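You operate a simulated robot arm through the tools that you are given. There is no shell and no other tool. Be economical: measure what you need, move in short steps, check, and stop when the job is done.

You run a simulated robot arm. Do the job below in one go: nothing can be reset, and whatever is moved stays where it is left.

Task
Push the tube from the purple cradle through the purple band.
Fine: star knob to FREE, slider to 340 mm; knob to HELD again.

Only the result counts: the job must be done as asked and must still hold three seconds after the hand-in. Knocking over, shifting, dropping, spilling or breaking anything else fails it.

Robot
A 7-joint arm with a fingered hand on a trunk, on a base that drives. Base frame: it is fixed to the floor where the robot stands at the start and does not move with it; the origin is under the middle of the robot, x ahead of it, y to its left, z up. Lengths are in mm, angles in rad, forces in N, time in s.
With the tool pointing down near the work surface it reaches from about 360 to 700 mm from the robot's upright axis, wherever it stands. Its first joint turns from -1.204 to 3.002 rad. Places, roughly: green turntable [500, -700, 800]; orange slider [500, -400, 800]; star knob [600, -200, 900]; tube [750, 2000, 1000]. Payload 3.2 kg.
Tool frame: the origin (TCP) lies between the finger pads and is the grasp point; the fingertips stand 26 mm ahead of it; z points along the fingers, y is the line along which they close. The gripper opens to 88 mm. The gripper's body begins 30 mm behind the TCP. The gripper is a hand of 5 fingers: y runs from the thumb to the fingers, the wrist lies at [-16, -108, -172] in the tool frame, and closing takes about 1.5 s.
Orientation is that of the tool frame in the base frame, as a unit quaternion [w, x, y, z]. With the fingers straight down and the wrist toward the robot, the tool's x, y and z point along [0, 1, 0], [1, 0, 0] and [0, 0, -1] of the base frame.

Tools
- The arm moves only by the tool move_arm. Its argument "steps" is one flat list of numbers, 7 for each row, row after row: the finger opening in mm, from 0 to 88, then the shift along the tool's x, y, z in mm, then the turn, a rotation vector about the tool's x, y, z in rad. In form: [claw, x, y, z, ax, ay, az, claw, x, y, z, ax, ay, az, ...]. A call has 1 to 8 rows; each row shifts and turns the commanded pose from where the row before left it, along the tool's axes as they then stand. Each row takes 0.2 s and may step no farther than 50 mm and 0.15 rad from the row before; otherwise, or with a gripper value out of range, the whole call is refused. A pose out of reach is approached as far as the arm can. The call stops where the force on the tool passes 40 N (or 10 N more than at its start, if that is more) or the arm is blocked; 0.2 s more then pass. The fingers move at their own pace (about 72 mm/s each) and stop on an object; they squeeze with about 28 N. The grip force told is the motor's: it shows also when the fingers shut on nothing. Time passes only in rows, and 0.2 s behind the last, so rows that do not move let the fingers close. The reply holds the time, the measured pose of the TCP, the force on the tool along the base axes, the opening and the grip force, in the units named above and with some noise, with the torque about the TCP (base axes, N m) and any sound that the robot's microphone picked up, and new pictures: "show" is both (left out), scene, wrist or none.
- Cameras (640 x 400 px; columns grow to the right, rows downward): "scene" is now at [124.2, -47.2, 1372.8]; the picture's right is [-0.44, -0.90, -0.00], its down [-0.70, 0.34, -0.63] and it looks along [0.56, -0.27, -0.78] (base axes); focal length 232 px, centre (320, 200). "wrist" rides on the gripper at [67, -97, -117] in the tool frame; the picture's right is [-0.71, 0.33, -0.62], its down [-0.65, -0.65, 0.39] and it looks along [-0.28, 0.68, 0.68] (tool axes); focal length 234 px, centre (320, 200). There is no depth. A picture from a camera that has moved, and an enlarged one, comes with that camera's place and axes in the base frame and with its lens. The place of the scene camera against the robot may be out by one fixed shift of up to 18 mm in any direction.
- slide_trunk(by): slides the trunk up (or, below 0, down) by that many mm; the arm and the scene camera ride with it, the base frame stays. It gives what a move gives, with no picture.
- base_move(legs): drives the robot by 1 to 6 legs, each [ahead, left, turn to the left] in mm, mm and rad, along the robot's own axes; the way and the turn of a leg run together, so that a leg with both is an arc; at most 1500 mm and 3.142 rad a leg. The arm and the cameras ride along, it lands a little off, and it stops where it bumps. It gives what a move gives, and a new picture of the scene camera.
- preshape(shape): the hand has 5 fingers and takes this shape, open, in about a second: jaw (thumb against the fingers, like two jaws); tri (thumb and two fingers); tip (a fingertip pinch); poke (one finger out to press); point (the index stretched); flat (the hand flat); cup (the hand cupped); fist (a fist). The gripper value then closes the fingers along that shape, each until it touches; the sizes above hold for jaw. It gives what a move gives, with no picture.
- pan_tilt(pan, tilt): turns the head with the scene camera to pan (to the left, within 1.501 rad either way) and tilt (down, from -0.506 to 1.204), counted from straight ahead of the robot. It gives what a move gives, and a new picture of the scene camera.
- enlarge(camera, box): a new picture of the part [left, top, right, bottom] of that camera's present view, enlarged. It takes no simulated time.
- sign_off(): hands the job in; it is judged then, once.

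Work in short steps. Places have to be worked out from the pictures, the camera data and where the tool is seen: move nearer, look again, correct. Check each grasp and each placing, and mend what went wrong. You have 120 turns and 260 pictures in all, those below and enlarged ones among them. Open the gripper and draw the arm clear of the work before you hand the job in, unless the task says otherwise; then end with one line.

The tools are called after "Call:" as a command line: name --argument value ..., lists and objects as JSON in quotes. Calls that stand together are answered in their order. move_arm: Moves the arm, as the interface text tells. Its arguments: {"type":"object","properties":{"steps":{"type":"array"},"show":{"type":"string","enum":["both","scene","wrist","none"]}},"required":["steps"]} The other tools are called the same way: slide_trunk (by) slides the trunk up or down; preshape (shape) gives the hand a shape; base_move (legs) drives the base; pan_tilt (pan, tilt) turns the head that bears the scene camera; enlarge (camera, box) takes an enlarged picture of a part of a camera's view; sign_off () hands the job in.

At the start:

```text
time: 0.0
tool_pos: [267.6, -365.7, 1168.6]
ee_rot: [0.0, 0.706, 0.708, -0.001]
ft_force: [-0.7, 0.8, 0.3]
moment: [0.01, 0.02, 0.01]
finger_gap: 87.8
finger_force: 0.0
shape: jaw
trunk travel left (down, up): [-700.0, 140.0]
robot x, y, heading: [2.3, 0.2, -0.0]
head pan, tilt: [-0.454, 0.895]
```

scene: 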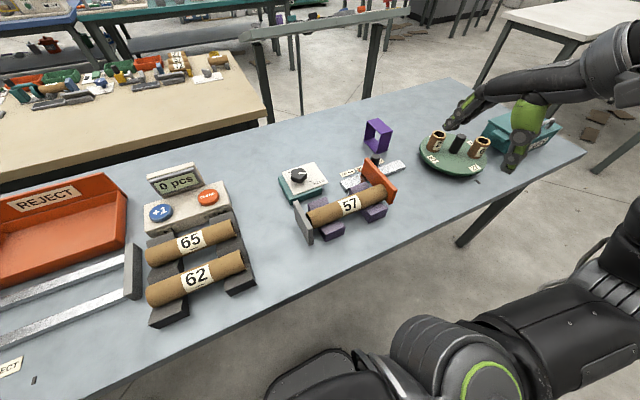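
wrist: 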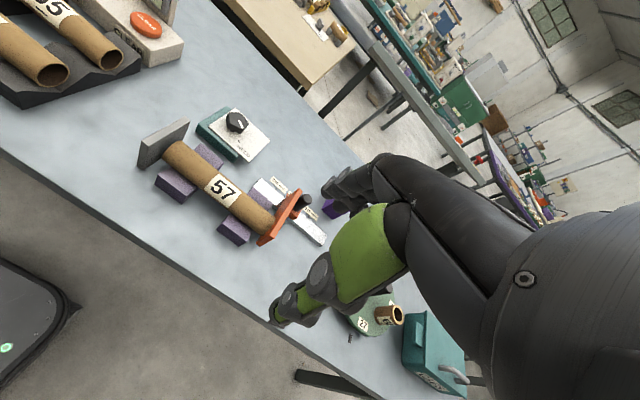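

I'll look closer at the fixture, knob and scale before moving.

Call:
enlarge --camera "scene" --box '[260, 100, 420, 250]'

Call:
enlarge --camera "scene" --box '[400, 80, 580, 190]'

Call:
enlarge --camera "wrist" --box '[130, 90, 350, 250]'

Call:
pan_tilt --pan 1.3 --tilt 0.4

```text
2.67 times, centred on (340, 175) of scene
camera zoom: at [124.2, -47.2, 1372.8], right [-0.44, -0.9, 0.0], down [-0.7, 0.34, -0.63], along [0.56, -0.27, -0.78], focal length 620 px, centre (267, 267)
```

zoom: 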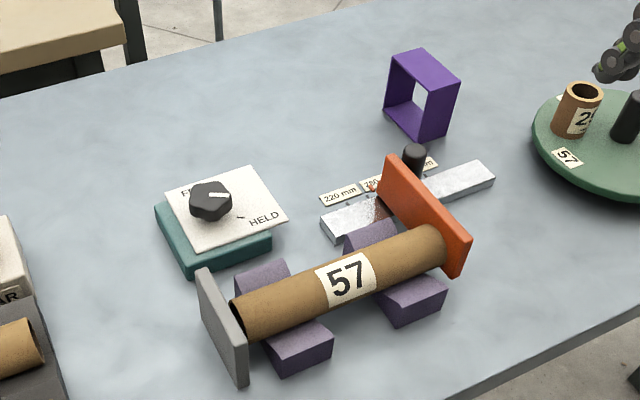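

```text
3.56 times, centred on (490, 135) of scene
camera zoom: at [124.2, -47.2, 1372.8], right [-0.44, -0.9, 0.0], down [-0.7, 0.34, -0.63], along [0.56, -0.27, -0.78], focal length 827 px, centre (-284, 431)
```

zoom: 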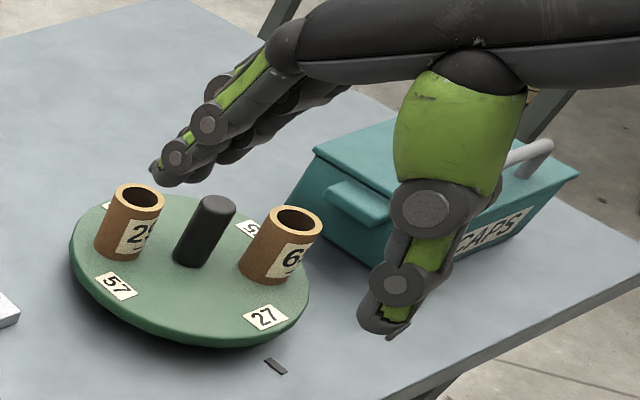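

```text
2.50 times, centred on (240, 170) of wrist
camera zoom: at [170.5, -298.8, 1285.0], right [0.33, -0.71, 0.62], down [-0.65, -0.65, -0.39], along [0.68, -0.28, -0.68], focal length 585 px, centre (520, 275)
```

zoom: 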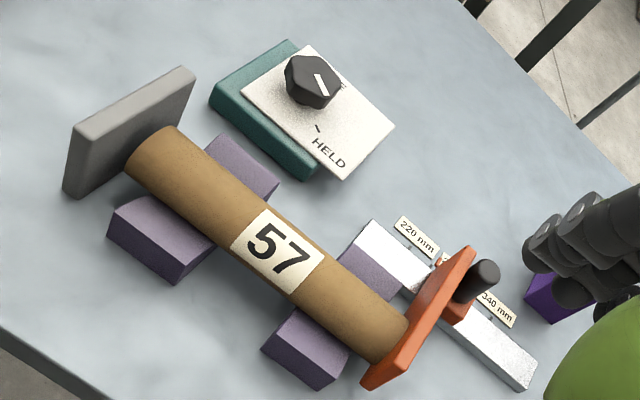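

```text
time: 1.8
tool_pos: [267.2, -365.7, 1168.6]
ee_rot: [0.0, 0.707, 0.707, 0.001]
ft_force: [0.1, 0.3, -0.2]
moment: [-0.03, -0.01, -0.01]
finger_gap: 87.8
finger_force: 0.0
shape: jaw
trunk travel left (down, up): [-700.0, 140.0]
robot x, y, heading: [-1.4, 2.1, 0.001]
head pan, tilt: [1.3, 0.4]
camera scene: at [80.9, 75.3, 1415.4], right [0.96, -0.27, 0.0], down [-0.1, -0.38, -0.92], along [0.25, 0.89, -0.39], focal length 232 px, centre (320, 200)
```

scene: 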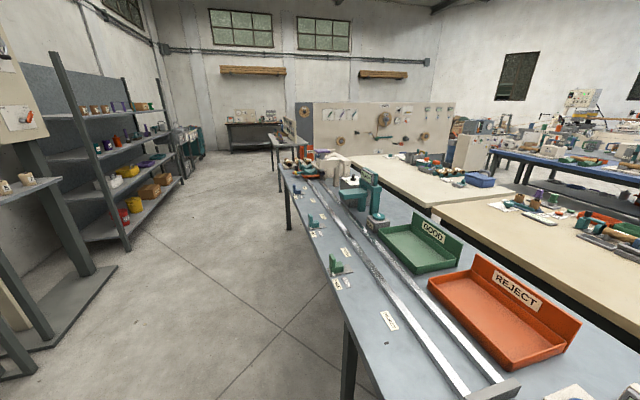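

The bench runs far to the left; I enlarge the distant area around y=2000.

Call:
enlarge --camera "scene" --box '[270, 130, 400, 220]'

Call:
enlarge --camera "scene" --box '[280, 180, 640, 400]'

```text
4.44 times, centred on (335, 175) of scene
camera zoom: at [80.9, 75.3, 1415.4], right [0.96, -0.27, 0.0], down [-0.1, -0.38, -0.92], along [0.25, 0.89, -0.39], focal length 1033 px, centre (253, 311)
```

zoom: 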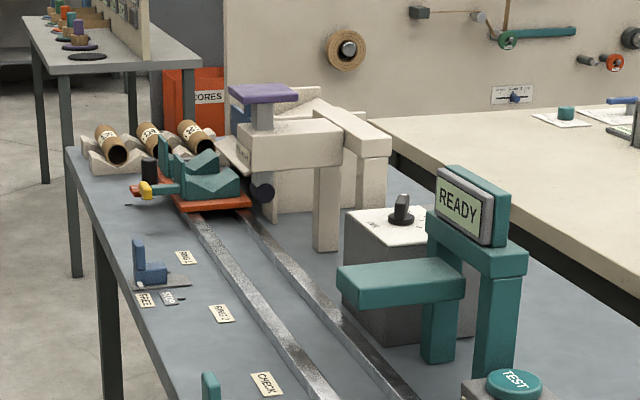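

```text
1.78 times, centred on (460, 290) of scene
camera zoom: at [80.9, 75.3, 1415.4], right [0.96, -0.27, 0.0], down [-0.1, -0.38, -0.92], along [0.25, 0.89, -0.39], focal length 413 px, centre (71, 40)
```

zoom: 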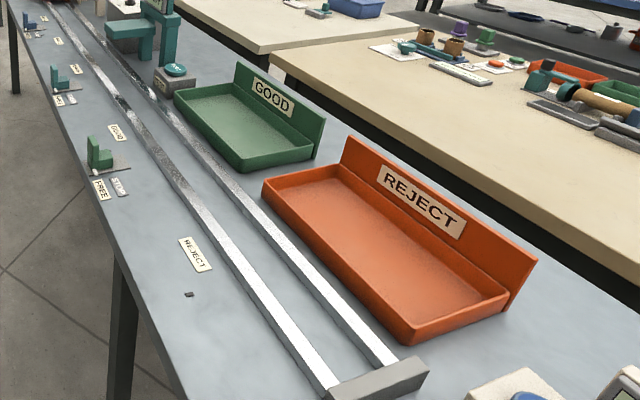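

The listed "tube" is near y≈2000, so I drive left along the bench to see that station. The floor in between looks clear.

Call:
base_move --legs '[[0, 1200, 0]]'

```text
time: 7.8
tool_pos: [269.4, 821.8, 1167.6]
ee_rot: [0.0, 0.706, 0.708, -0.001]
ft_force: [-1.0, 0.6, 0.2]
moment: [0.01, 0.02, 0.02]
finger_gap: 87.9
finger_force: 0.0
shape: jaw
trunk travel left (down, up): [-700.0, 140.0]
robot x, y, heading: [-1.6, 1187.2, -0.003]
head pan, tilt: [1.3, 0.4]
camera scene: at [79.6, 1261.8, 1415.4], right [0.96, -0.27, 0.0], down [-0.1, -0.38, -0.92], along [0.24, 0.89, -0.39], focal length 232 px, centre (320, 200)
```

scene: 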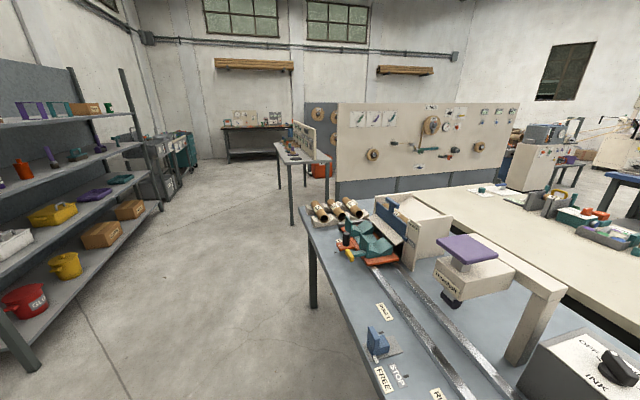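

Now I aim the head at the listed tube spot.

Call:
pan_tilt --pan 0.75 --tilt 0.55

Call:
enlarge --camera "scene" --box '[100, 60, 420, 260]'

```text
time: 8.8
tool_pos: [267.8, 822.4, 1168.5]
ee_rot: [-0.001, 0.706, 0.708, 0.0]
ft_force: [0.0, -0.3, 0.0]
moment: [-0.02, 0.03, -0.01]
finger_gap: 87.9
finger_force: 0.2
shape: jaw
trunk travel left (down, up): [-700.0, 140.0]
robot x, y, heading: [-2.7, 1185.4, -0.001]
head pan, tilt: [0.75, 0.55]
camera scene: at [120.5, 1233.8, 1401.7], right [0.68, -0.73, 0.0], down [-0.38, -0.36, -0.85], along [0.62, 0.58, -0.52], focal length 232 px, centre (320, 200)
```

scene: 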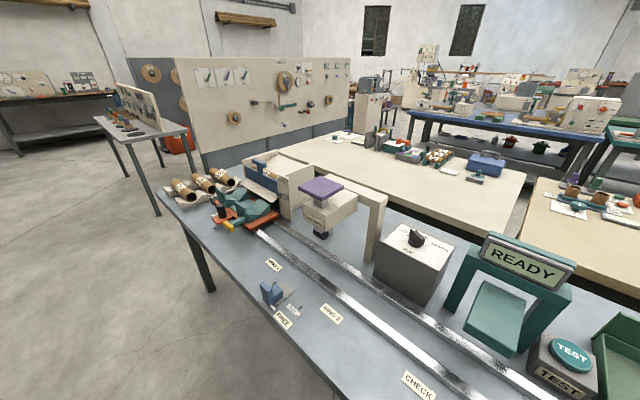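

```text
2.00 times, centred on (260, 160) of scene
camera zoom: at [120.5, 1233.8, 1401.7], right [0.68, -0.73, 0.0], down [-0.38, -0.36, -0.85], along [0.62, 0.58, -0.52], focal length 465 px, centre (440, 280)
```

zoom: 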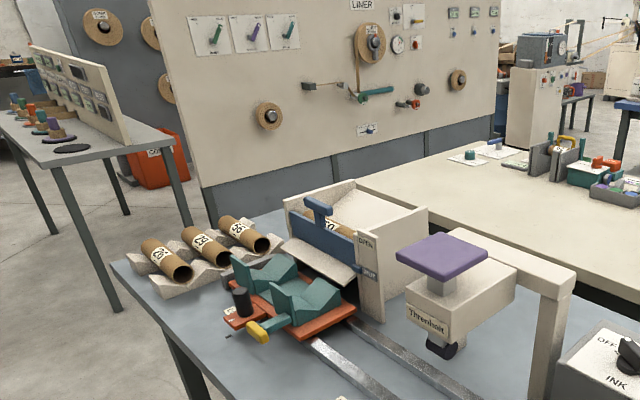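

The tube here sits in a beige hopper with a gate, not a purple cradle. I check the other items on the back benches from here.

Call:
enlarge --camera "scene" --box '[400, 60, 640, 210]'

Call:
pan_tilt --pan -0.3 --tilt 0.5

```text
2.67 times, centred on (520, 135) of scene
camera zoom: at [120.5, 1233.8, 1401.7], right [0.68, -0.73, 0.0], down [-0.38, -0.36, -0.85], along [0.62, 0.58, -0.52], focal length 620 px, centre (-213, 373)
```

zoom: 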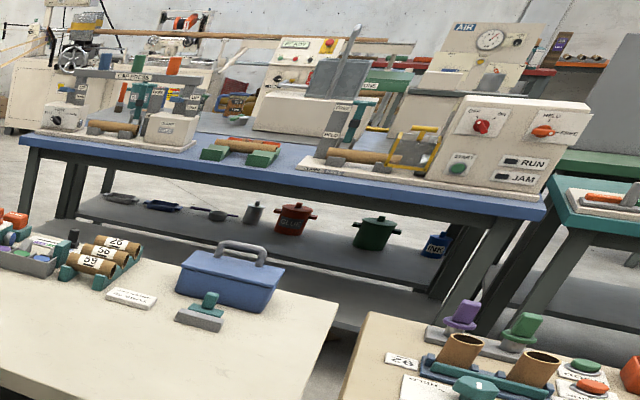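

```text
time: 10.1
tool_pos: [267.9, 821.7, 1167.6]
ee_rot: [0.0, 0.707, 0.707, 0.0]
ft_force: [0.5, 0.7, -0.3]
moment: [0.01, -0.02, 0.04]
finger_gap: 87.8
finger_force: 0.1
shape: jaw
trunk travel left (down, up): [-700.0, 140.0]
robot x, y, heading: [-1.1, 1183.9, 0.002]
head pan, tilt: [-0.3, 0.499]
camera scene: at [142.0, 1145.7, 1406.3], right [-0.29, -0.96, 0.0], down [-0.46, 0.14, -0.88], along [0.84, -0.26, -0.48], focal length 232 px, centre (320, 200)
```

scene: 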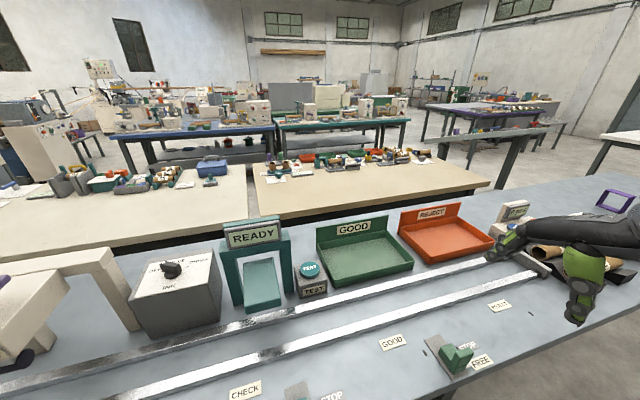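

Nothing else resembling a purple cradle is on this bench, so the job is the first station (tube 57, purple V-blocks, purple frame). I drive back there and a bit further right to view the band.

Call:
base_move --legs '[[0, -1400, 0]]'

Call:
pan_tilt --pan -0.2 --tilt 0.85

Call:
enlarge --camera "scene" --box '[180, 80, 420, 230]'

```text
time: 17.0
tool_pos: [286.5, -574.2, 1166.8]
ee_rot: [0.0, 0.701, 0.713, 0.0]
ft_force: [0.2, 0.0, 0.5]
moment: [0.0, -0.03, -0.02]
finger_gap: 87.7
finger_force: 0.1
shape: jaw
trunk travel left (down, up): [-700.0, 140.0]
robot x, y, heading: [12.1, -213.3, 0.014]
head pan, tilt: [-0.3, 0.499]
camera scene: at [155.4, -253.5, 1406.3], right [-0.28, -0.96, 0.0], down [-0.46, 0.13, -0.88], along [0.84, -0.25, -0.48], focal length 232 px, centre (320, 200)
```

scene: 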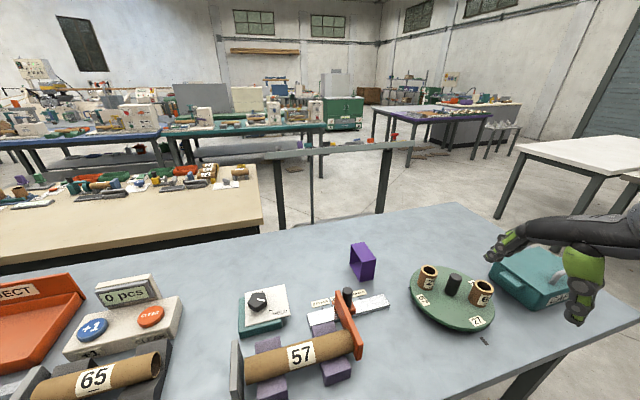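

```text
time: 17.9
tool_pos: [287.1, -575.5, 1168.6]
ee_rot: [0.001, 0.701, 0.713, 0.0]
ft_force: [-0.4, 0.4, 0.2]
moment: [0.03, 0.03, 0.0]
finger_gap: 87.9
finger_force: 0.1
shape: jaw
trunk travel left (down, up): [-700.0, 140.0]
robot x, y, heading: [13.0, -217.1, 0.014]
head pan, tilt: [-0.201, 0.85]
camera scene: at [144.9, -242.2, 1376.4], right [-0.18, -0.98, 0.0], down [-0.74, 0.14, -0.66], along [0.65, -0.12, -0.75], focal length 232 px, centre (320, 200)
```

scene: 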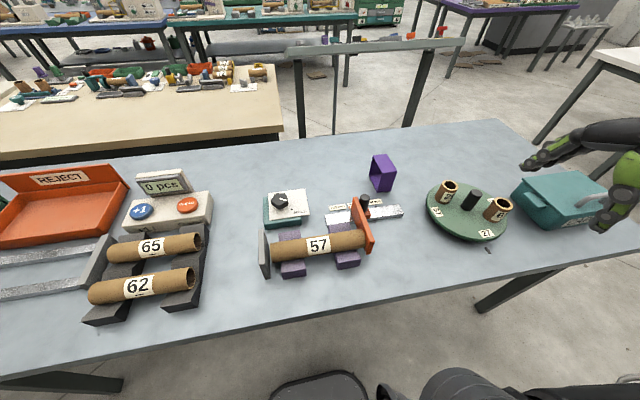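

```text
2.67 times, centred on (300, 155) of scene
camera zoom: at [144.9, -242.2, 1376.4], right [-0.18, -0.98, 0.0], down [-0.74, 0.14, -0.66], along [0.65, -0.12, -0.75], focal length 620 px, centre (373, 320)
```

zoom: 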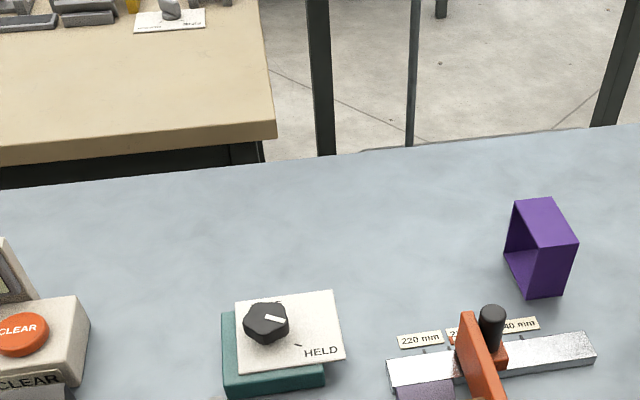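

The band stands at roughly (605,-510) on a table at z≈845. I enlarge the knob, scale and band for detail.

Call:
enlarge --camera "scene" --box '[255, 180, 319, 230]'

Call:
enlarge --camera "scene" --box '[320, 145, 416, 205]'

Call:
enlarge --camera "scene" --box '[250, 190, 410, 290]'

```text
8.00 times, centred on (287, 205) of scene
camera zoom: at [144.9, -242.2, 1376.4], right [-0.18, -0.98, 0.0], down [-0.74, 0.14, -0.66], along [0.65, -0.12, -0.75], focal length 1860 px, centre (584, 160)
```

zoom: 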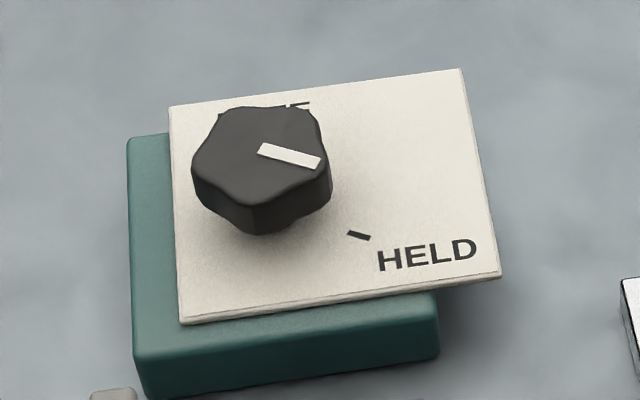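

```text
6.67 times, centred on (368, 175) of scene
camera zoom: at [144.9, -242.2, 1376.4], right [-0.18, -0.98, 0.0], down [-0.74, 0.14, -0.66], along [0.65, -0.12, -0.75], focal length 1550 px, centre (0, 367)
```

zoom: 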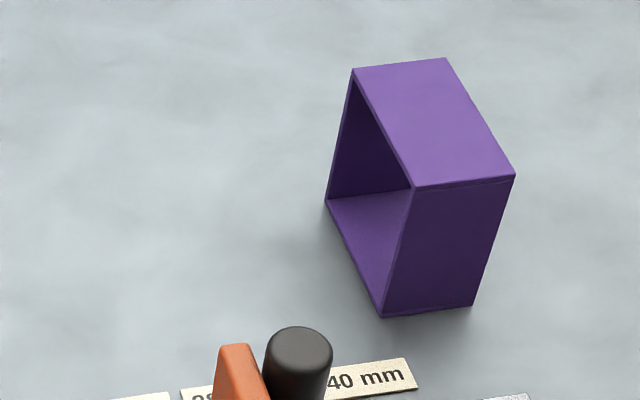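

```text
4.00 times, centred on (330, 240) of scene
camera zoom: at [144.9, -242.2, 1376.4], right [-0.18, -0.98, 0.0], down [-0.74, 0.14, -0.66], along [0.65, -0.12, -0.75], focal length 930 px, centre (280, 40)
```

zoom: 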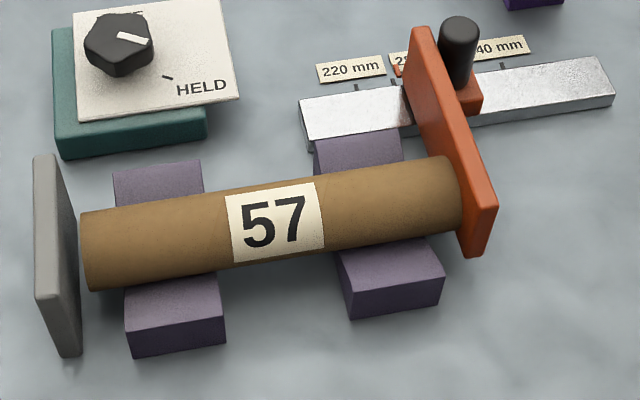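

Knob pointer is at HELD now (knob top about (608,-211,870)); the slider sits near 280. I bring the hand nearer to look with the wrist camera.

Call:
move_arm --steps '[88, 40, 18, 12, 0, 0, 0, 88, 40, 18, 12, 0, 0, 0, 88, 40, 18, 12, 0, 0, 0, 88, 40, 18, 12, 0, 0, 0, 88, 40, 18, 12, 0, 0, 0, 88, 40, 18, 12, 0, 0, 0, 88, 40, 18, 12, 0, 0, 0, 88, 40, 18, 12, 0, 0, 0]'

```text
time: 19.7
tool_pos: [425.3, -249.8, 1071.4]
ee_rot: [0.001, 0.701, 0.713, -0.001]
ft_force: [-0.1, 0.2, -0.2]
moment: [-0.04, -0.02, 0.01]
finger_gap: 88.0
finger_force: 0.0
shape: jaw
trunk travel left (down, up): [-700.0, 140.0]
robot x, y, heading: [11.5, -216.3, 0.013]
head pan, tilt: [-0.201, 0.85]
camera scene: at [145.5, -239.5, 1376.2], right [-0.18, -0.98, 0.0], down [-0.74, 0.14, -0.66], along [0.65, -0.12, -0.75], focal length 232 px, centre (320, 200)
camera wrist: at [327.0, -185.2, 1188.4], right [0.34, -0.7, 0.62], down [-0.64, -0.66, -0.39], along [0.68, -0.27, -0.68], focal length 234 px, centre (320, 200)
```

scene: 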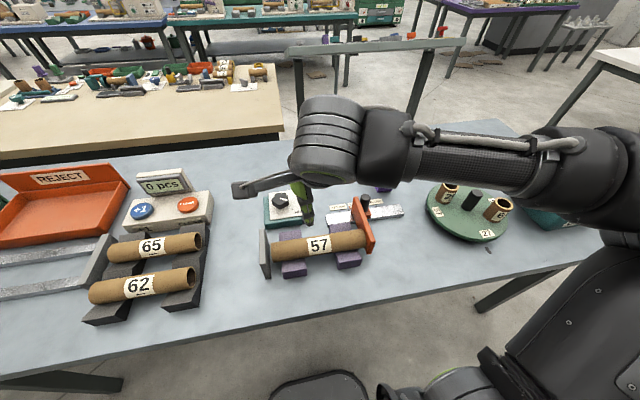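
wrist: 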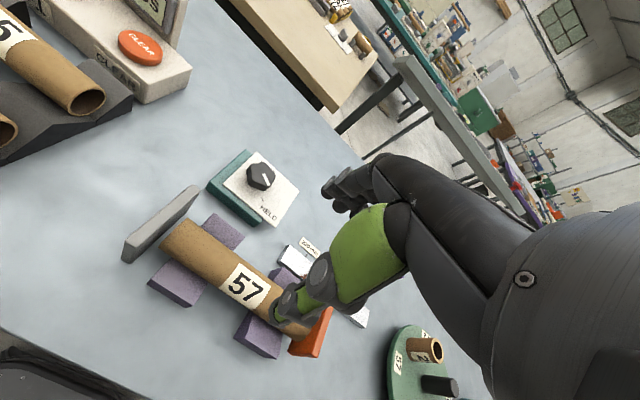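

I enlarge the wrist view on the knob and slider.

Call:
enlarge --camera "wrist" --box '[200, 140, 312, 240]'

```text
4.00 times, centred on (256, 190) of wrist
camera zoom: at [327.0, -185.2, 1188.4], right [0.34, -0.7, 0.62], down [-0.64, -0.66, -0.39], along [0.68, -0.27, -0.68], focal length 937 px, centre (576, 240)
```

zoom: 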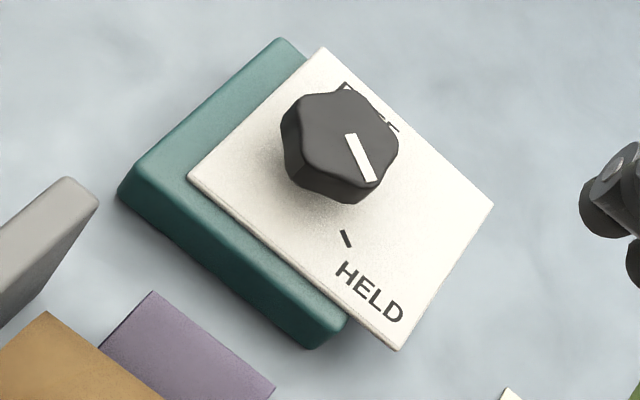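

HELD is toward (-x,-y), FREE roughly toward +x; about 120° CCW from above. I move above the knob, at z≈960.

Call:
move_arm --steps '[88, 10, 34, 22, 0, 0, 0, 88, 10, 34, 22, 0, 0, 0, 88, 10, 34, 22, 0, 0, 0, 88, 10, 34, 22, 0, 0, 0, 88, 10, 34, 22, 0, 0, 0]'

```text
time: 20.9
tool_pos: [597.9, -199.2, 960.9]
ee_rot: [-0.001, 0.701, 0.713, 0.0]
ft_force: [0.6, -0.2, -0.1]
moment: [0.01, 0.03, 0.01]
finger_gap: 87.8
finger_force: 0.1
shape: jaw
trunk travel left (down, up): [-700.0, 140.0]
robot x, y, heading: [11.2, -211.3, 0.014]
head pan, tilt: [-0.201, 0.85]
camera scene: at [147.0, -241.2, 1376.1], right [-0.18, -0.98, 0.0], down [-0.74, 0.14, -0.66], along [0.65, -0.12, -0.75], focal length 232 px, centre (320, 200)
camera wrist: at [498.5, -133.7, 1077.3], right [0.34, -0.7, 0.62], down [-0.64, -0.66, -0.39], along [0.68, -0.27, -0.68], focal length 234 px, centre (320, 200)
```

scene: 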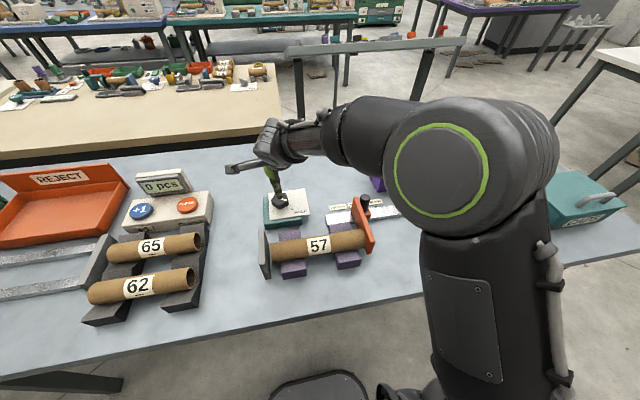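
wrist: 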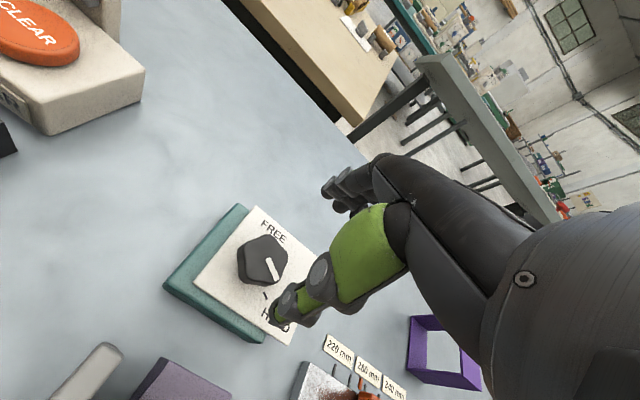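

I enlarge to read the knob more exactly.

Call:
enlarge --camera "wrist" --box '[200, 190, 328, 350]'

Call:
enlarge --camera "wrist" --box '[280, 300, 500, 400]'

```text
2.50 times, centred on (264, 270) of wrist
camera zoom: at [498.5, -133.7, 1077.3], right [0.34, -0.7, 0.62], down [-0.64, -0.66, -0.39], along [0.68, -0.27, -0.68], focal length 585 px, centre (460, 25)
```

zoom: 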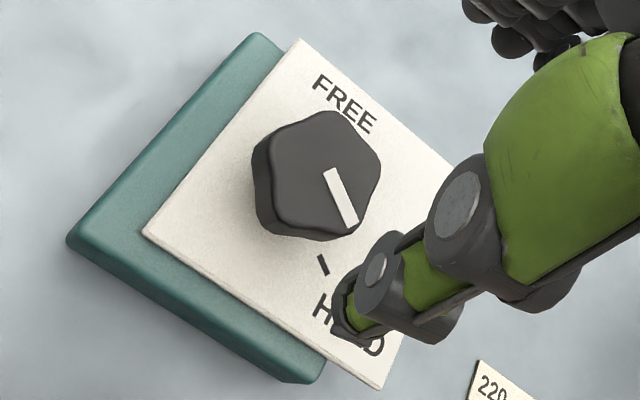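

```text
2.91 times, centred on (390, 350) of wrist
camera zoom: at [498.5, -133.7, 1077.3], right [0.34, -0.7, 0.62], down [-0.64, -0.66, -0.39], along [0.68, -0.27, -0.68], focal length 681 px, centre (116, -236)
```

zoom: 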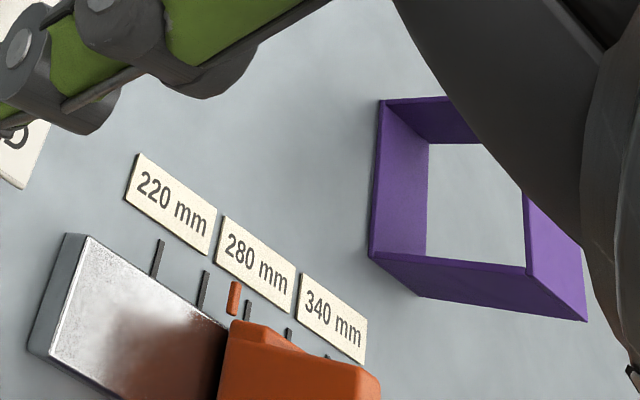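

Knob axis ≈ (597,-194), top z≈870. I pre-turn the hand a bit clockwise and descend around the knob, open.

Call:
move_arm --steps '[88, 5, 0, 0, 0, 0, 0.15, 88, 0, 0, 0, 0, 0, 0.15, 88, 0, 0, 0, 0, 0, 0.15, 88, 0, 0, 40, 0, 0, 0, 88, 0, 0, 30, 0, 0, 0]'

```text
time: 22.1
tool_pos: [600.6, -206.6, 902.7]
ee_rot: [-0.023, 0.854, 0.519, 0.017]
ft_force: [0.0, 0.0, 0.7]
moment: [-0.02, -0.01, 0.02]
finger_gap: 87.9
finger_force: 0.0
shape: jaw
trunk travel left (down, up): [-700.0, 140.0]
robot x, y, heading: [14.0, -216.3, 0.014]
head pan, tilt: [-0.201, 0.85]
camera scene: at [145.3, -241.5, 1376.3], right [-0.18, -0.98, 0.0], down [-0.74, 0.14, -0.66], along [0.65, -0.12, -0.75], focal length 232 px, centre (320, 200)
camera wrist: at [544.8, -110.1, 1025.1], right [-0.03, -0.82, 0.58], down [-0.88, -0.25, -0.41], along [0.48, -0.52, -0.71], focal length 234 px, centre (320, 200)
```

scene: 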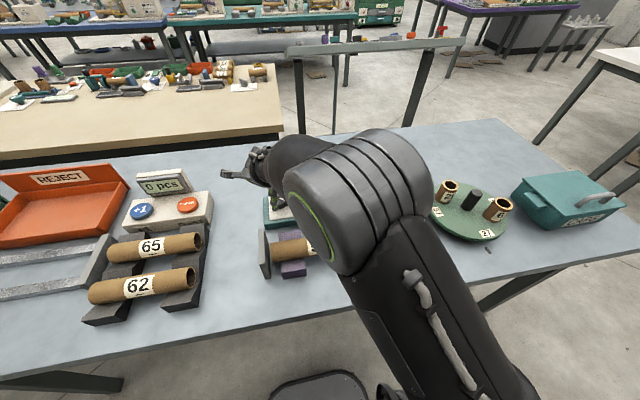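
wrist: 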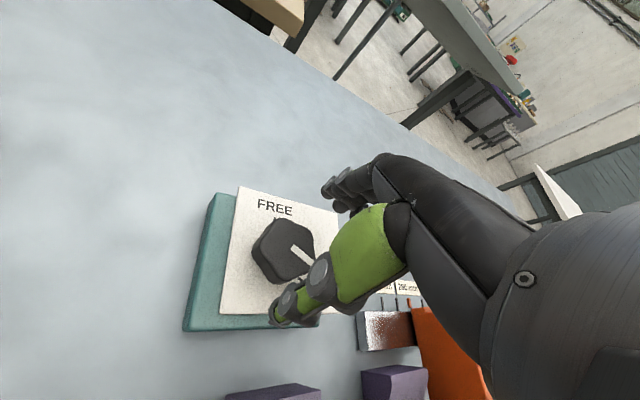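

The CW pre-turn strains the arm (pose not reached, slight tilt). I rise and turn back.

Call:
move_arm --steps '[88, 0, 0, -40, 0, 0, 0, 88, 0, 0, -30, 0, 0, -0.15, 88, 0, 0, 0, 0, 0, -0.15, 88, 0, 0, 0, 0, 0, -0.15, 88, 0, 0, 0, 0, 0, 0]' --show "none"

```text
time: 23.3
tool_pos: [593.2, -193.7, 961.6]
ee_rot: [0.001, 0.7, 0.714, -0.001]
ft_force: [0.2, 0.4, -0.1]
moment: [-0.02, 0.02, 0.02]
finger_gap: 87.9
finger_force: 0.0
shape: jaw
trunk travel left (down, up): [-700.0, 140.0]
robot x, y, heading: [12.9, -213.7, 0.021]
head pan, tilt: [-0.201, 0.85]
```

Back in a good pose; I descend straight onto the knob.

Call:
move_arm --steps '[88, 0, 4, 40, 0, 0, 0, 88, 0, 0, 35, 0, 0, 0, 88, 0, 0, 0, 0, 0, 0]'

```text
time: 24.1
tool_pos: [599.1, -198.0, 889.7]
ee_rot: [-0.004, 0.705, 0.709, 0.005]
ft_force: [0.3, 0.0, 0.1]
moment: [0.01, -0.02, 0.04]
finger_gap: 88.0
finger_force: 0.0
shape: jaw
trunk travel left (down, up): [-700.0, 140.0]
robot x, y, heading: [10.4, -215.1, 0.019]
head pan, tilt: [-0.201, 0.85]
camera scene: at [144.7, -242.0, 1376.3], right [-0.18, -0.98, 0.0], down [-0.74, 0.14, -0.66], along [0.65, -0.12, -0.75], focal length 232 px, centre (320, 200)
camera wrist: at [501.7, -134.2, 1007.6], right [0.34, -0.71, 0.61], down [-0.65, -0.65, -0.4], along [0.68, -0.26, -0.68], focal length 234 px, centre (320, 200)
```

scene: 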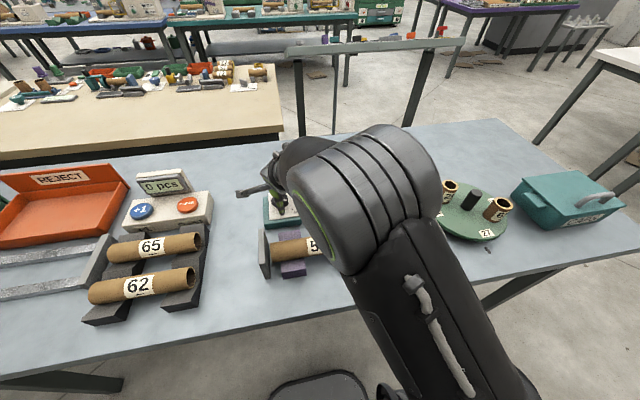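
wrist: 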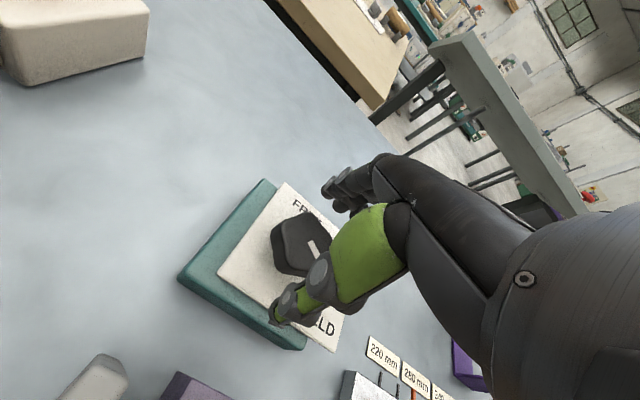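

Tracking is a bit off here (near a joint limit). I lift and test turning CCW to see which hand yaw is comfortable.

Call:
move_arm --steps '[88, 0, 0, -40, 0, 0, 0, 88, 0, 0, -30, 0, 0, -0.15, 88, 0, 0, 0, 0, 0, -0.15, 88, 0, 0, 0, 0, 0, -0.15, 88, 0, 0, 0, 0, 0, -0.15, 88, 0, 0, 0, 0, 0, -0.15, 88, 0, 0, 0, 0, 0, -0.15, 88, 0, 0, 0, 0, 0, -0.15]' --show "none"

Call:
move_arm --steps '[88, 0, 0, 35, 0, 0, 0, 88, 0, 0, 35, 0, 0, 0, 88, 0, 0, 0, 0, 0, 0]'

```text
time: 25.9
tool_pos: [597.8, -194.9, 957.6]
ee_rot: [-0.001, 0.249, 0.969, 0.0]
ft_force: [-0.2, 0.0, -0.3]
moment: [-0.01, 0.01, 0.01]
finger_gap: 88.0
finger_force: 0.0
shape: jaw
trunk travel left (down, up): [-700.0, 140.0]
robot x, y, heading: [11.9, -212.7, 0.018]
head pan, tilt: [-0.201, 0.85]
```

```text
time: 26.7
tool_pos: [597.1, -193.7, 886.6]
ee_rot: [0.001, 0.249, 0.968, -0.001]
ft_force: [-0.9, 0.2, -0.7]
moment: [-0.03, -0.02, 0.04]
finger_gap: 87.9
finger_force: 0.0
shape: jaw
trunk travel left (down, up): [-700.0, 140.0]
robot x, y, heading: [7.2, -214.1, 0.021]
head pan, tilt: [-0.201, 0.85]
camera scene: at [144.6, -242.1, 1376.3], right [-0.18, -0.98, 0.0], down [-0.74, 0.14, -0.66], along [0.65, -0.12, -0.75], focal length 232 px, centre (320, 200)
camera wrist: at [491.7, -248.2, 1003.6], right [0.78, -0.05, 0.62], down [0.25, -0.89, -0.39], along [0.57, 0.46, -0.68], focal length 234 px, centre (320, 200)
```

scene: 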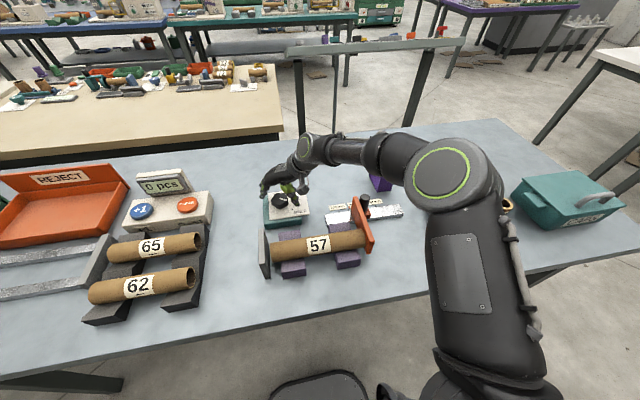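
wrist: 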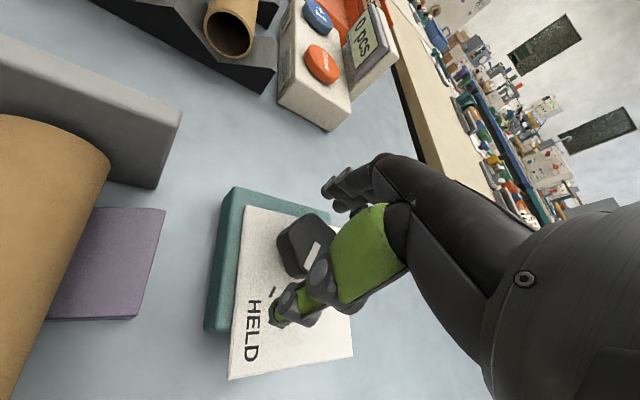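

Tracking is exact in this yaw. The knob top seems ~862, so I go down 12 mm more gently and then close.

Call:
move_arm --steps '[88, 0, 0, 4, 0, 0, 0, 88, 0, 0, 4, 0, 0, 0, 88, 0, 0, 4, 0, 0, 0]' --show "wrist"

Call:
enlarge --camera "wrist" --box '[220, 170, 380, 350]'

```text
time: 27.5
tool_pos: [597.2, -194.4, 873.7]
ee_rot: [-0.001, 0.25, 0.968, 0.0]
ft_force: [-0.1, -0.3, -0.7]
moment: [-0.01, -0.01, -0.02]
finger_gap: 87.8
finger_force: 0.1
shape: jaw
trunk travel left (down, up): [-700.0, 140.0]
robot x, y, heading: [11.6, -218.1, 0.024]
head pan, tilt: [-0.201, 0.85]
camera wrist: at [491.8, -248.4, 991.8], right [0.78, -0.05, 0.62], down [0.25, -0.89, -0.39], along [0.57, 0.46, -0.68], focal length 234 px, centre (320, 200)
```

wrist: 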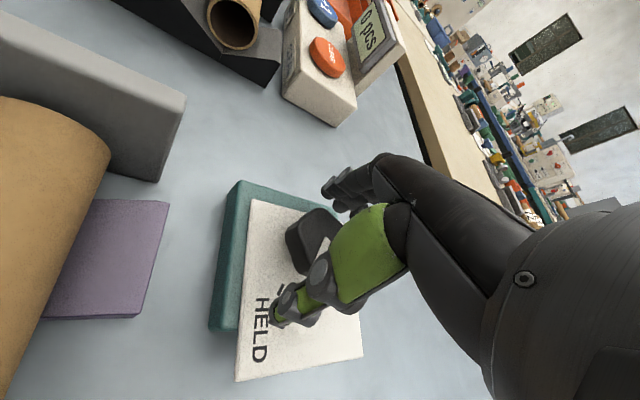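

```text
2.22 times, centred on (300, 260) of wrist
camera zoom: at [491.8, -248.4, 991.8], right [0.78, -0.05, 0.62], down [0.25, -0.89, -0.39], along [0.57, 0.46, -0.68], focal length 520 px, centre (364, 67)
```

zoom: 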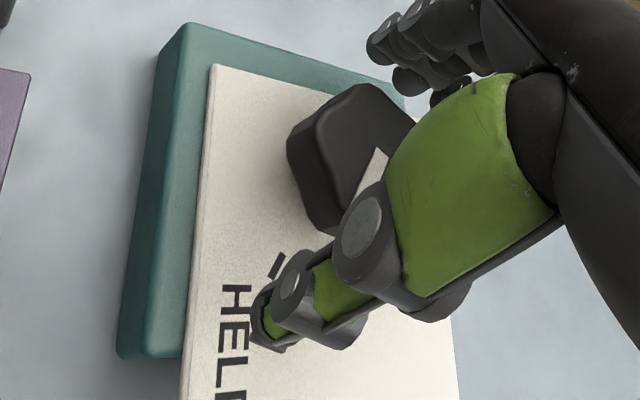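

Still clear of the plate; I close on the knob.

Call:
move_arm --steps '[20, 0, 0, 0, 0, 0, 0, 20, 0, 0, 0, 0, 0, 0, 20, 0, 0, 0, 0, 0, 0, 20, 0, 0, 0, 0, 0, 0, 20, 0, 0, 0, 0, 0, 0, 20, 0, 0, 0, 0, 0, 0, 20, 0, 0, 0, 0, 0, 0, 20, 0, 0, 0, 0, 0, 0]' --show "wrist"

Call:
enlarge --camera "wrist" --box '[220, 150, 420, 330]'

```text
time: 29.3
tool_pos: [597.1, -195.6, 874.4]
ee_rot: [0.0, 0.25, 0.968, 0.0]
ft_force: [-3.5, -1.2, -2.6]
moment: [-0.14, 0.08, 0.05]
finger_gap: 38.9
finger_force: 27.4
shape: jaw
trunk travel left (down, up): [-700.0, 140.0]
robot x, y, heading: [11.8, -214.4, 0.017]
head pan, tilt: [-0.201, 0.85]
camera wrist: at [491.4, -248.7, 991.7], right [0.78, -0.05, 0.62], down [0.25, -0.89, -0.39], along [0.57, 0.46, -0.68], focal length 234 px, centre (320, 200)
```

wrist: 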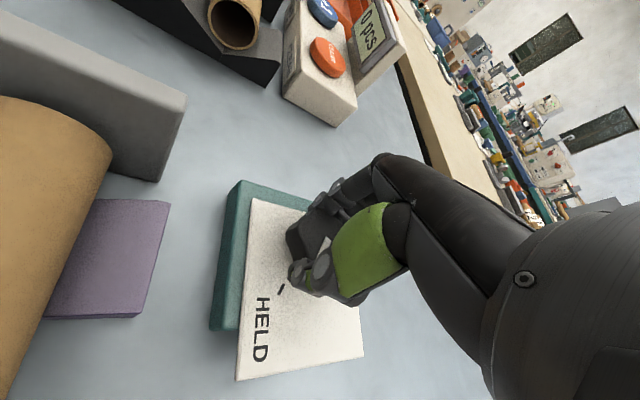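

```text
2.22 times, centred on (320, 240) of wrist
camera zoom: at [491.4, -248.7, 991.7], right [0.78, -0.05, 0.62], down [0.25, -0.89, -0.39], along [0.57, 0.46, -0.68], focal length 520 px, centre (320, 111)
```

zoom: 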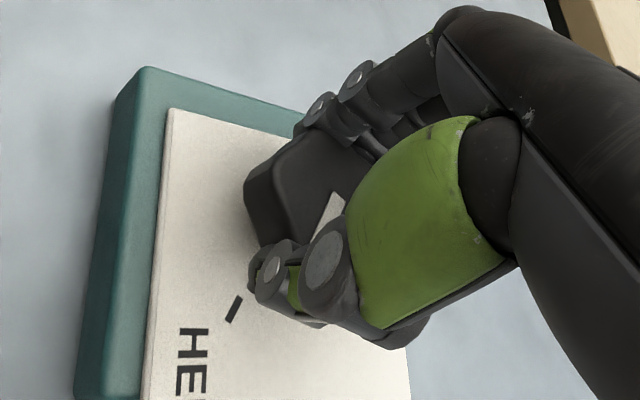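

Good grip (39 mm). I turn CCW in small steps, watching torque.

Call:
move_arm --steps '[20, 0, 0.5, 0, 0, 0, -0.12, 20, 0, 0.5, 0, 0, 0, -0.12, 20, 0, 0.5, 0, 0, 0, -0.12]' --show "wrist"

```text
time: 30.1
tool_pos: [598.5, -195.4, 874.8]
ee_rot: [0.0, 0.071, 0.997, 0.0]
ft_force: [-4.8, -6.1, -4.0]
moment: [-0.29, 0.09, -0.06]
finger_gap: 38.3
finger_force: 27.7
shape: jaw
trunk travel left (down, up): [-700.0, 140.0]
robot x, y, heading: [11.1, -216.5, 0.011]
head pan, tilt: [-0.201, 0.85]
camera wrist: at [518.0, -283.0, 991.7], right [0.75, 0.23, 0.62], down [0.55, -0.74, -0.39], along [0.37, 0.63, -0.68], focal length 234 px, centre (320, 200)
```

wrist: 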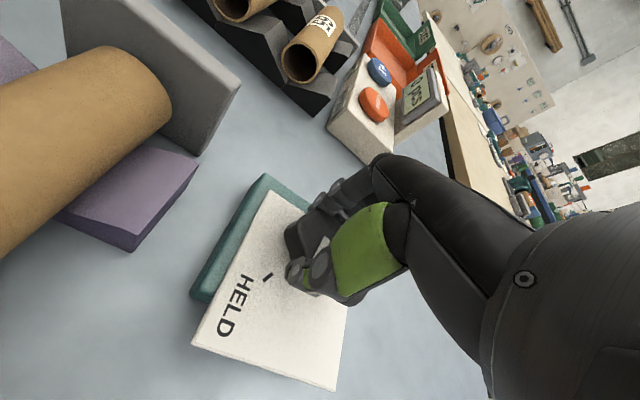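

The knob turns with the hand (it keeps its place relative to the fingers). I continue.

Call:
move_arm --steps '[20, 0, 0.5, 0, 0, 0, -0.14, 20, 0, 0.5, 0, 0, 0, -0.14, 20, 0, 0.5, 0, 0, 0, -0.14, 20, 0, 0.5, 0, 0, 0, -0.14, 20, 0, 0.5, 0, 0, 0, -0.14, 20, 0, 0.5, 0, 0, 0, -0.14]' --show "wrist"

```text
time: 31.5
tool_pos: [541.0, -209.4, 876.5]
ee_rot: [0.001, -0.343, 0.939, 0.001]
ft_force: [-0.3, 0.5, -0.7]
moment: [-0.01, -0.05, 0.01]
finger_gap: 25.3
finger_force: 27.6
shape: jaw
out of reach, approached as far as the arm can: row 3, 4, 5, 6
trunk travel left (down, up): [-700.0, 140.0]
robot x, y, heading: [12.2, -214.7, 0.012]
head pan, tilt: [-0.201, 0.85]
camera wrist: at [551.1, -327.0, 993.2], right [0.33, 0.71, 0.63], down [0.92, -0.08, -0.39], along [-0.22, 0.7, -0.68], focal length 234 px, centre (320, 200)
```

wrist: 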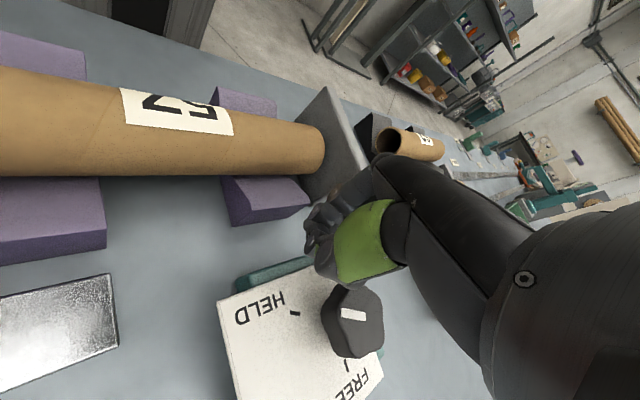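

The reach ran out and the hand slid off the knob; the knob moved partway. I lift straight up and open.

Call:
move_arm --steps '[25, 0, 0, -40, 0, 0, 0, 25, 0, 0, -40, 0, 0, 0, 88, 0, 0, 0, 0, 0, 0.15, 88, 0, 0, 0, 0, 0, 0.15, 88, 0, 0, 0, 0, 0, 0.15, 88, 0, 0, 0, 0, 0, 0]'

Call:
enlarge --camera "scene" --box '[220, 170, 400, 290]'

```text
time: 32.9
tool_pos: [540.3, -208.6, 956.8]
ee_rot: [0.0, -0.122, 0.992, -0.001]
ft_force: [0.3, -0.4, 0.4]
moment: [-0.02, -0.06, -0.01]
finger_gap: 87.7
finger_force: 0.2
shape: jaw
trunk travel left (down, up): [-700.0, 140.0]
robot x, y, heading: [14.0, -213.7, 0.017]
head pan, tilt: [-0.201, 0.85]
camera scene: at [145.4, -241.8, 1376.3], right [-0.18, -0.98, 0.0], down [-0.74, 0.14, -0.66], along [0.65, -0.12, -0.75], focal length 232 px, centre (320, 200)
camera wrist: at [499.9, -319.0, 1073.0], right [0.61, 0.49, 0.62], down [0.79, -0.48, -0.39], along [0.11, 0.73, -0.68], focal length 234 px, centre (320, 200)
```

scene: 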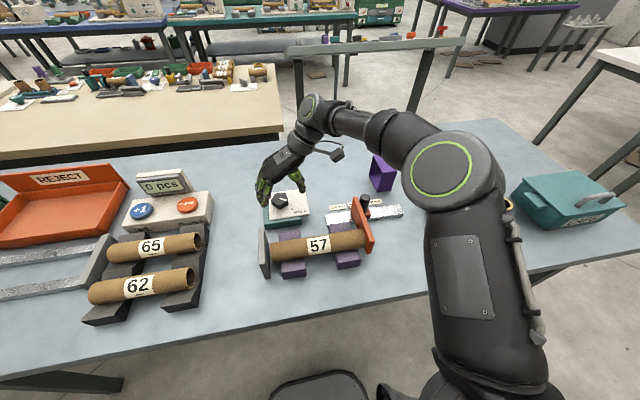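
wrist: 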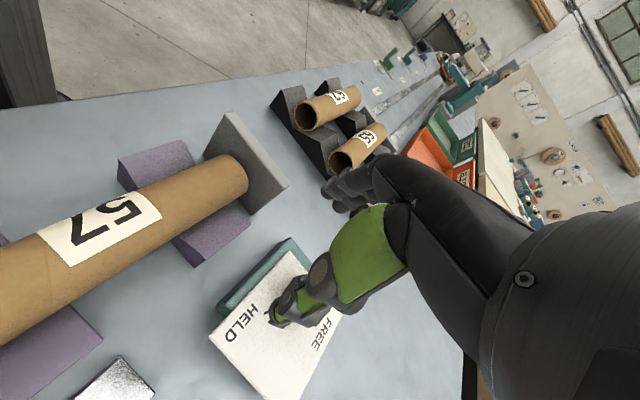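

```text
3.33 times, centred on (310, 230) of scene
camera zoom: at [145.4, -241.8, 1376.3], right [-0.18, -0.98, 0.0], down [-0.74, 0.14, -0.66], along [0.65, -0.12, -0.75], focal length 775 px, centre (353, 100)
```

zoom: 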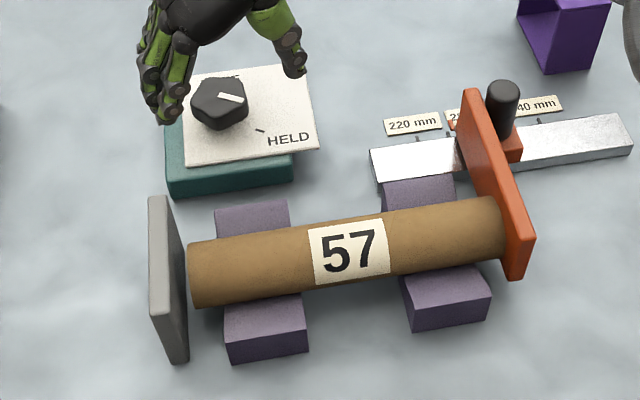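

The knob is still at HELD. To get a full single-grasp turn I'll move the base 60 mm ahead (floor clearance looks ample) and lower the trunk 100 mm, raising the hand first.

Call:
move_arm --steps '[88, 0, 0, -45, 0, 0, 0.15, 88, 0, 0, -45, 0, 0, 0.15, 88, 0, 0, -45, 0, 0, 0.15, 88, 0, 0, -40, 0, 0, 0.15]' --show "none"

Call:
slide_trunk --by -100

Call:
base_move --legs '[[60, 0, 0]]'

```text
time: 33.9
tool_pos: [539.0, -207.3, 1133.0]
ee_rot: [0.001, 0.177, 0.984, 0.0]
ft_force: [-0.1, 0.4, 0.8]
moment: [-0.01, -0.01, -0.02]
finger_gap: 87.9
finger_force: 0.1
shape: jaw
trunk travel left (down, up): [-700.0, 140.0]
robot x, y, heading: [11.6, -209.9, 0.017]
head pan, tilt: [-0.201, 0.85]
```

```text
time: 35.2
tool_pos: [541.7, -208.5, 1031.6]
ee_rot: [0.001, 0.176, 0.984, 0.0]
ft_force: [0.2, -0.6, -0.1]
moment: [0.02, -0.05, 0.0]
finger_gap: 87.9
finger_force: 0.1
shape: jaw
trunk travel left (down, up): [-600.0, 240.0]
robot x, y, heading: [10.6, -217.1, 0.022]
head pan, tilt: [-0.201, 0.85]
```

```text
time: 36.2
tool_pos: [603.0, -207.6, 1030.1]
ee_rot: [-0.001, 0.176, 0.984, 0.001]
ft_force: [0.3, 0.2, -0.2]
moment: [-0.01, 0.0, 0.01]
finger_gap: 87.7
finger_force: 0.0
shape: jaw
trunk travel left (down, up): [-600.0, 240.0]
robot x, y, heading: [72.1, -211.8, 0.017]
head pan, tilt: [-0.201, 0.85]
camera scene: at [205.9, -241.1, 1276.2], right [-0.18, -0.98, 0.0], down [-0.74, 0.14, -0.66], along [0.65, -0.12, -0.75], focal length 232 px, centre (320, 200)
```

scene: 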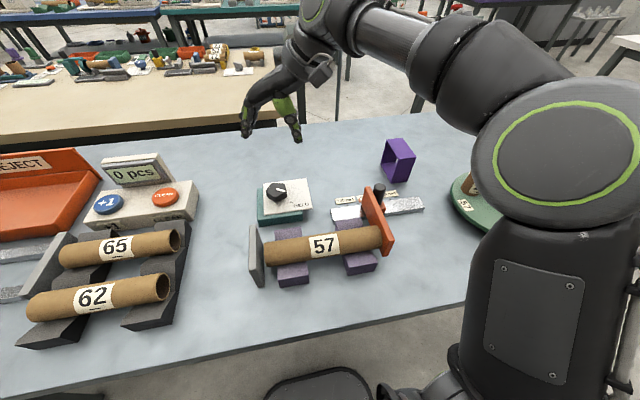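

Test the end yaw (about 138°) above the knob first.

Call:
move_arm --steps '[88, 10, 11, 20, 0, 0, 0, 88, 0, 0, 40, 0, 0, 0, 88, 0, 0, 30, 0, 0, -0.15, 88, 0, 0, 0, 0, 0, -0.15, 88, 0, 0, 0, 0, 0, -0.15, 88, 0, 0, 0, 0, 0, -0.15, 88, 0, 0, 0, 0, 0, -0.15, 88, 0, 0, 0, 0, 0, -0.15]' --show "none"

Call:
move_arm --steps '[88, 0, 0, 0, 0, 0, -0.15, 88, 0, 0, 0, 0, 0, -0.15, 88, 0, 0, 30, 0, 0, 0, 88, 0, 0, 0, 0, 0, 0]' --show "none"

```text
time: 38.0
tool_pos: [596.7, -193.3, 940.9]
ee_rot: [0.0, -0.271, 0.963, 0.0]
ft_force: [-0.1, 1.1, 0.4]
moment: [-0.02, -0.01, 0.01]
finger_gap: 87.8
finger_force: 0.0
shape: jaw
trunk travel left (down, up): [-600.0, 240.0]
robot x, y, heading: [73.5, -213.5, 0.02]
head pan, tilt: [-0.201, 0.85]
```

```text
time: 38.7
tool_pos: [576.7, -165.5, 891.0]
ee_rot: [0.008, -0.408, 0.913, 0.003]
ft_force: [-4.4, 0.3, 20.4]
moment: [-0.69, -0.7, -0.15]
finger_gap: 87.5
finger_force: 0.1
shape: jaw
out of reach, approached as far as the arm can: row 1, 2
trunk travel left (down, up): [-600.0, 240.0]
robot x, y, heading: [72.1, -216.5, 0.016]
head pan, tilt: [-0.201, 0.85]
stopped in row 3: the force on the tool passed its limit at 55 N (the readings are from after the stop); the commanded pose is now the measured one
```

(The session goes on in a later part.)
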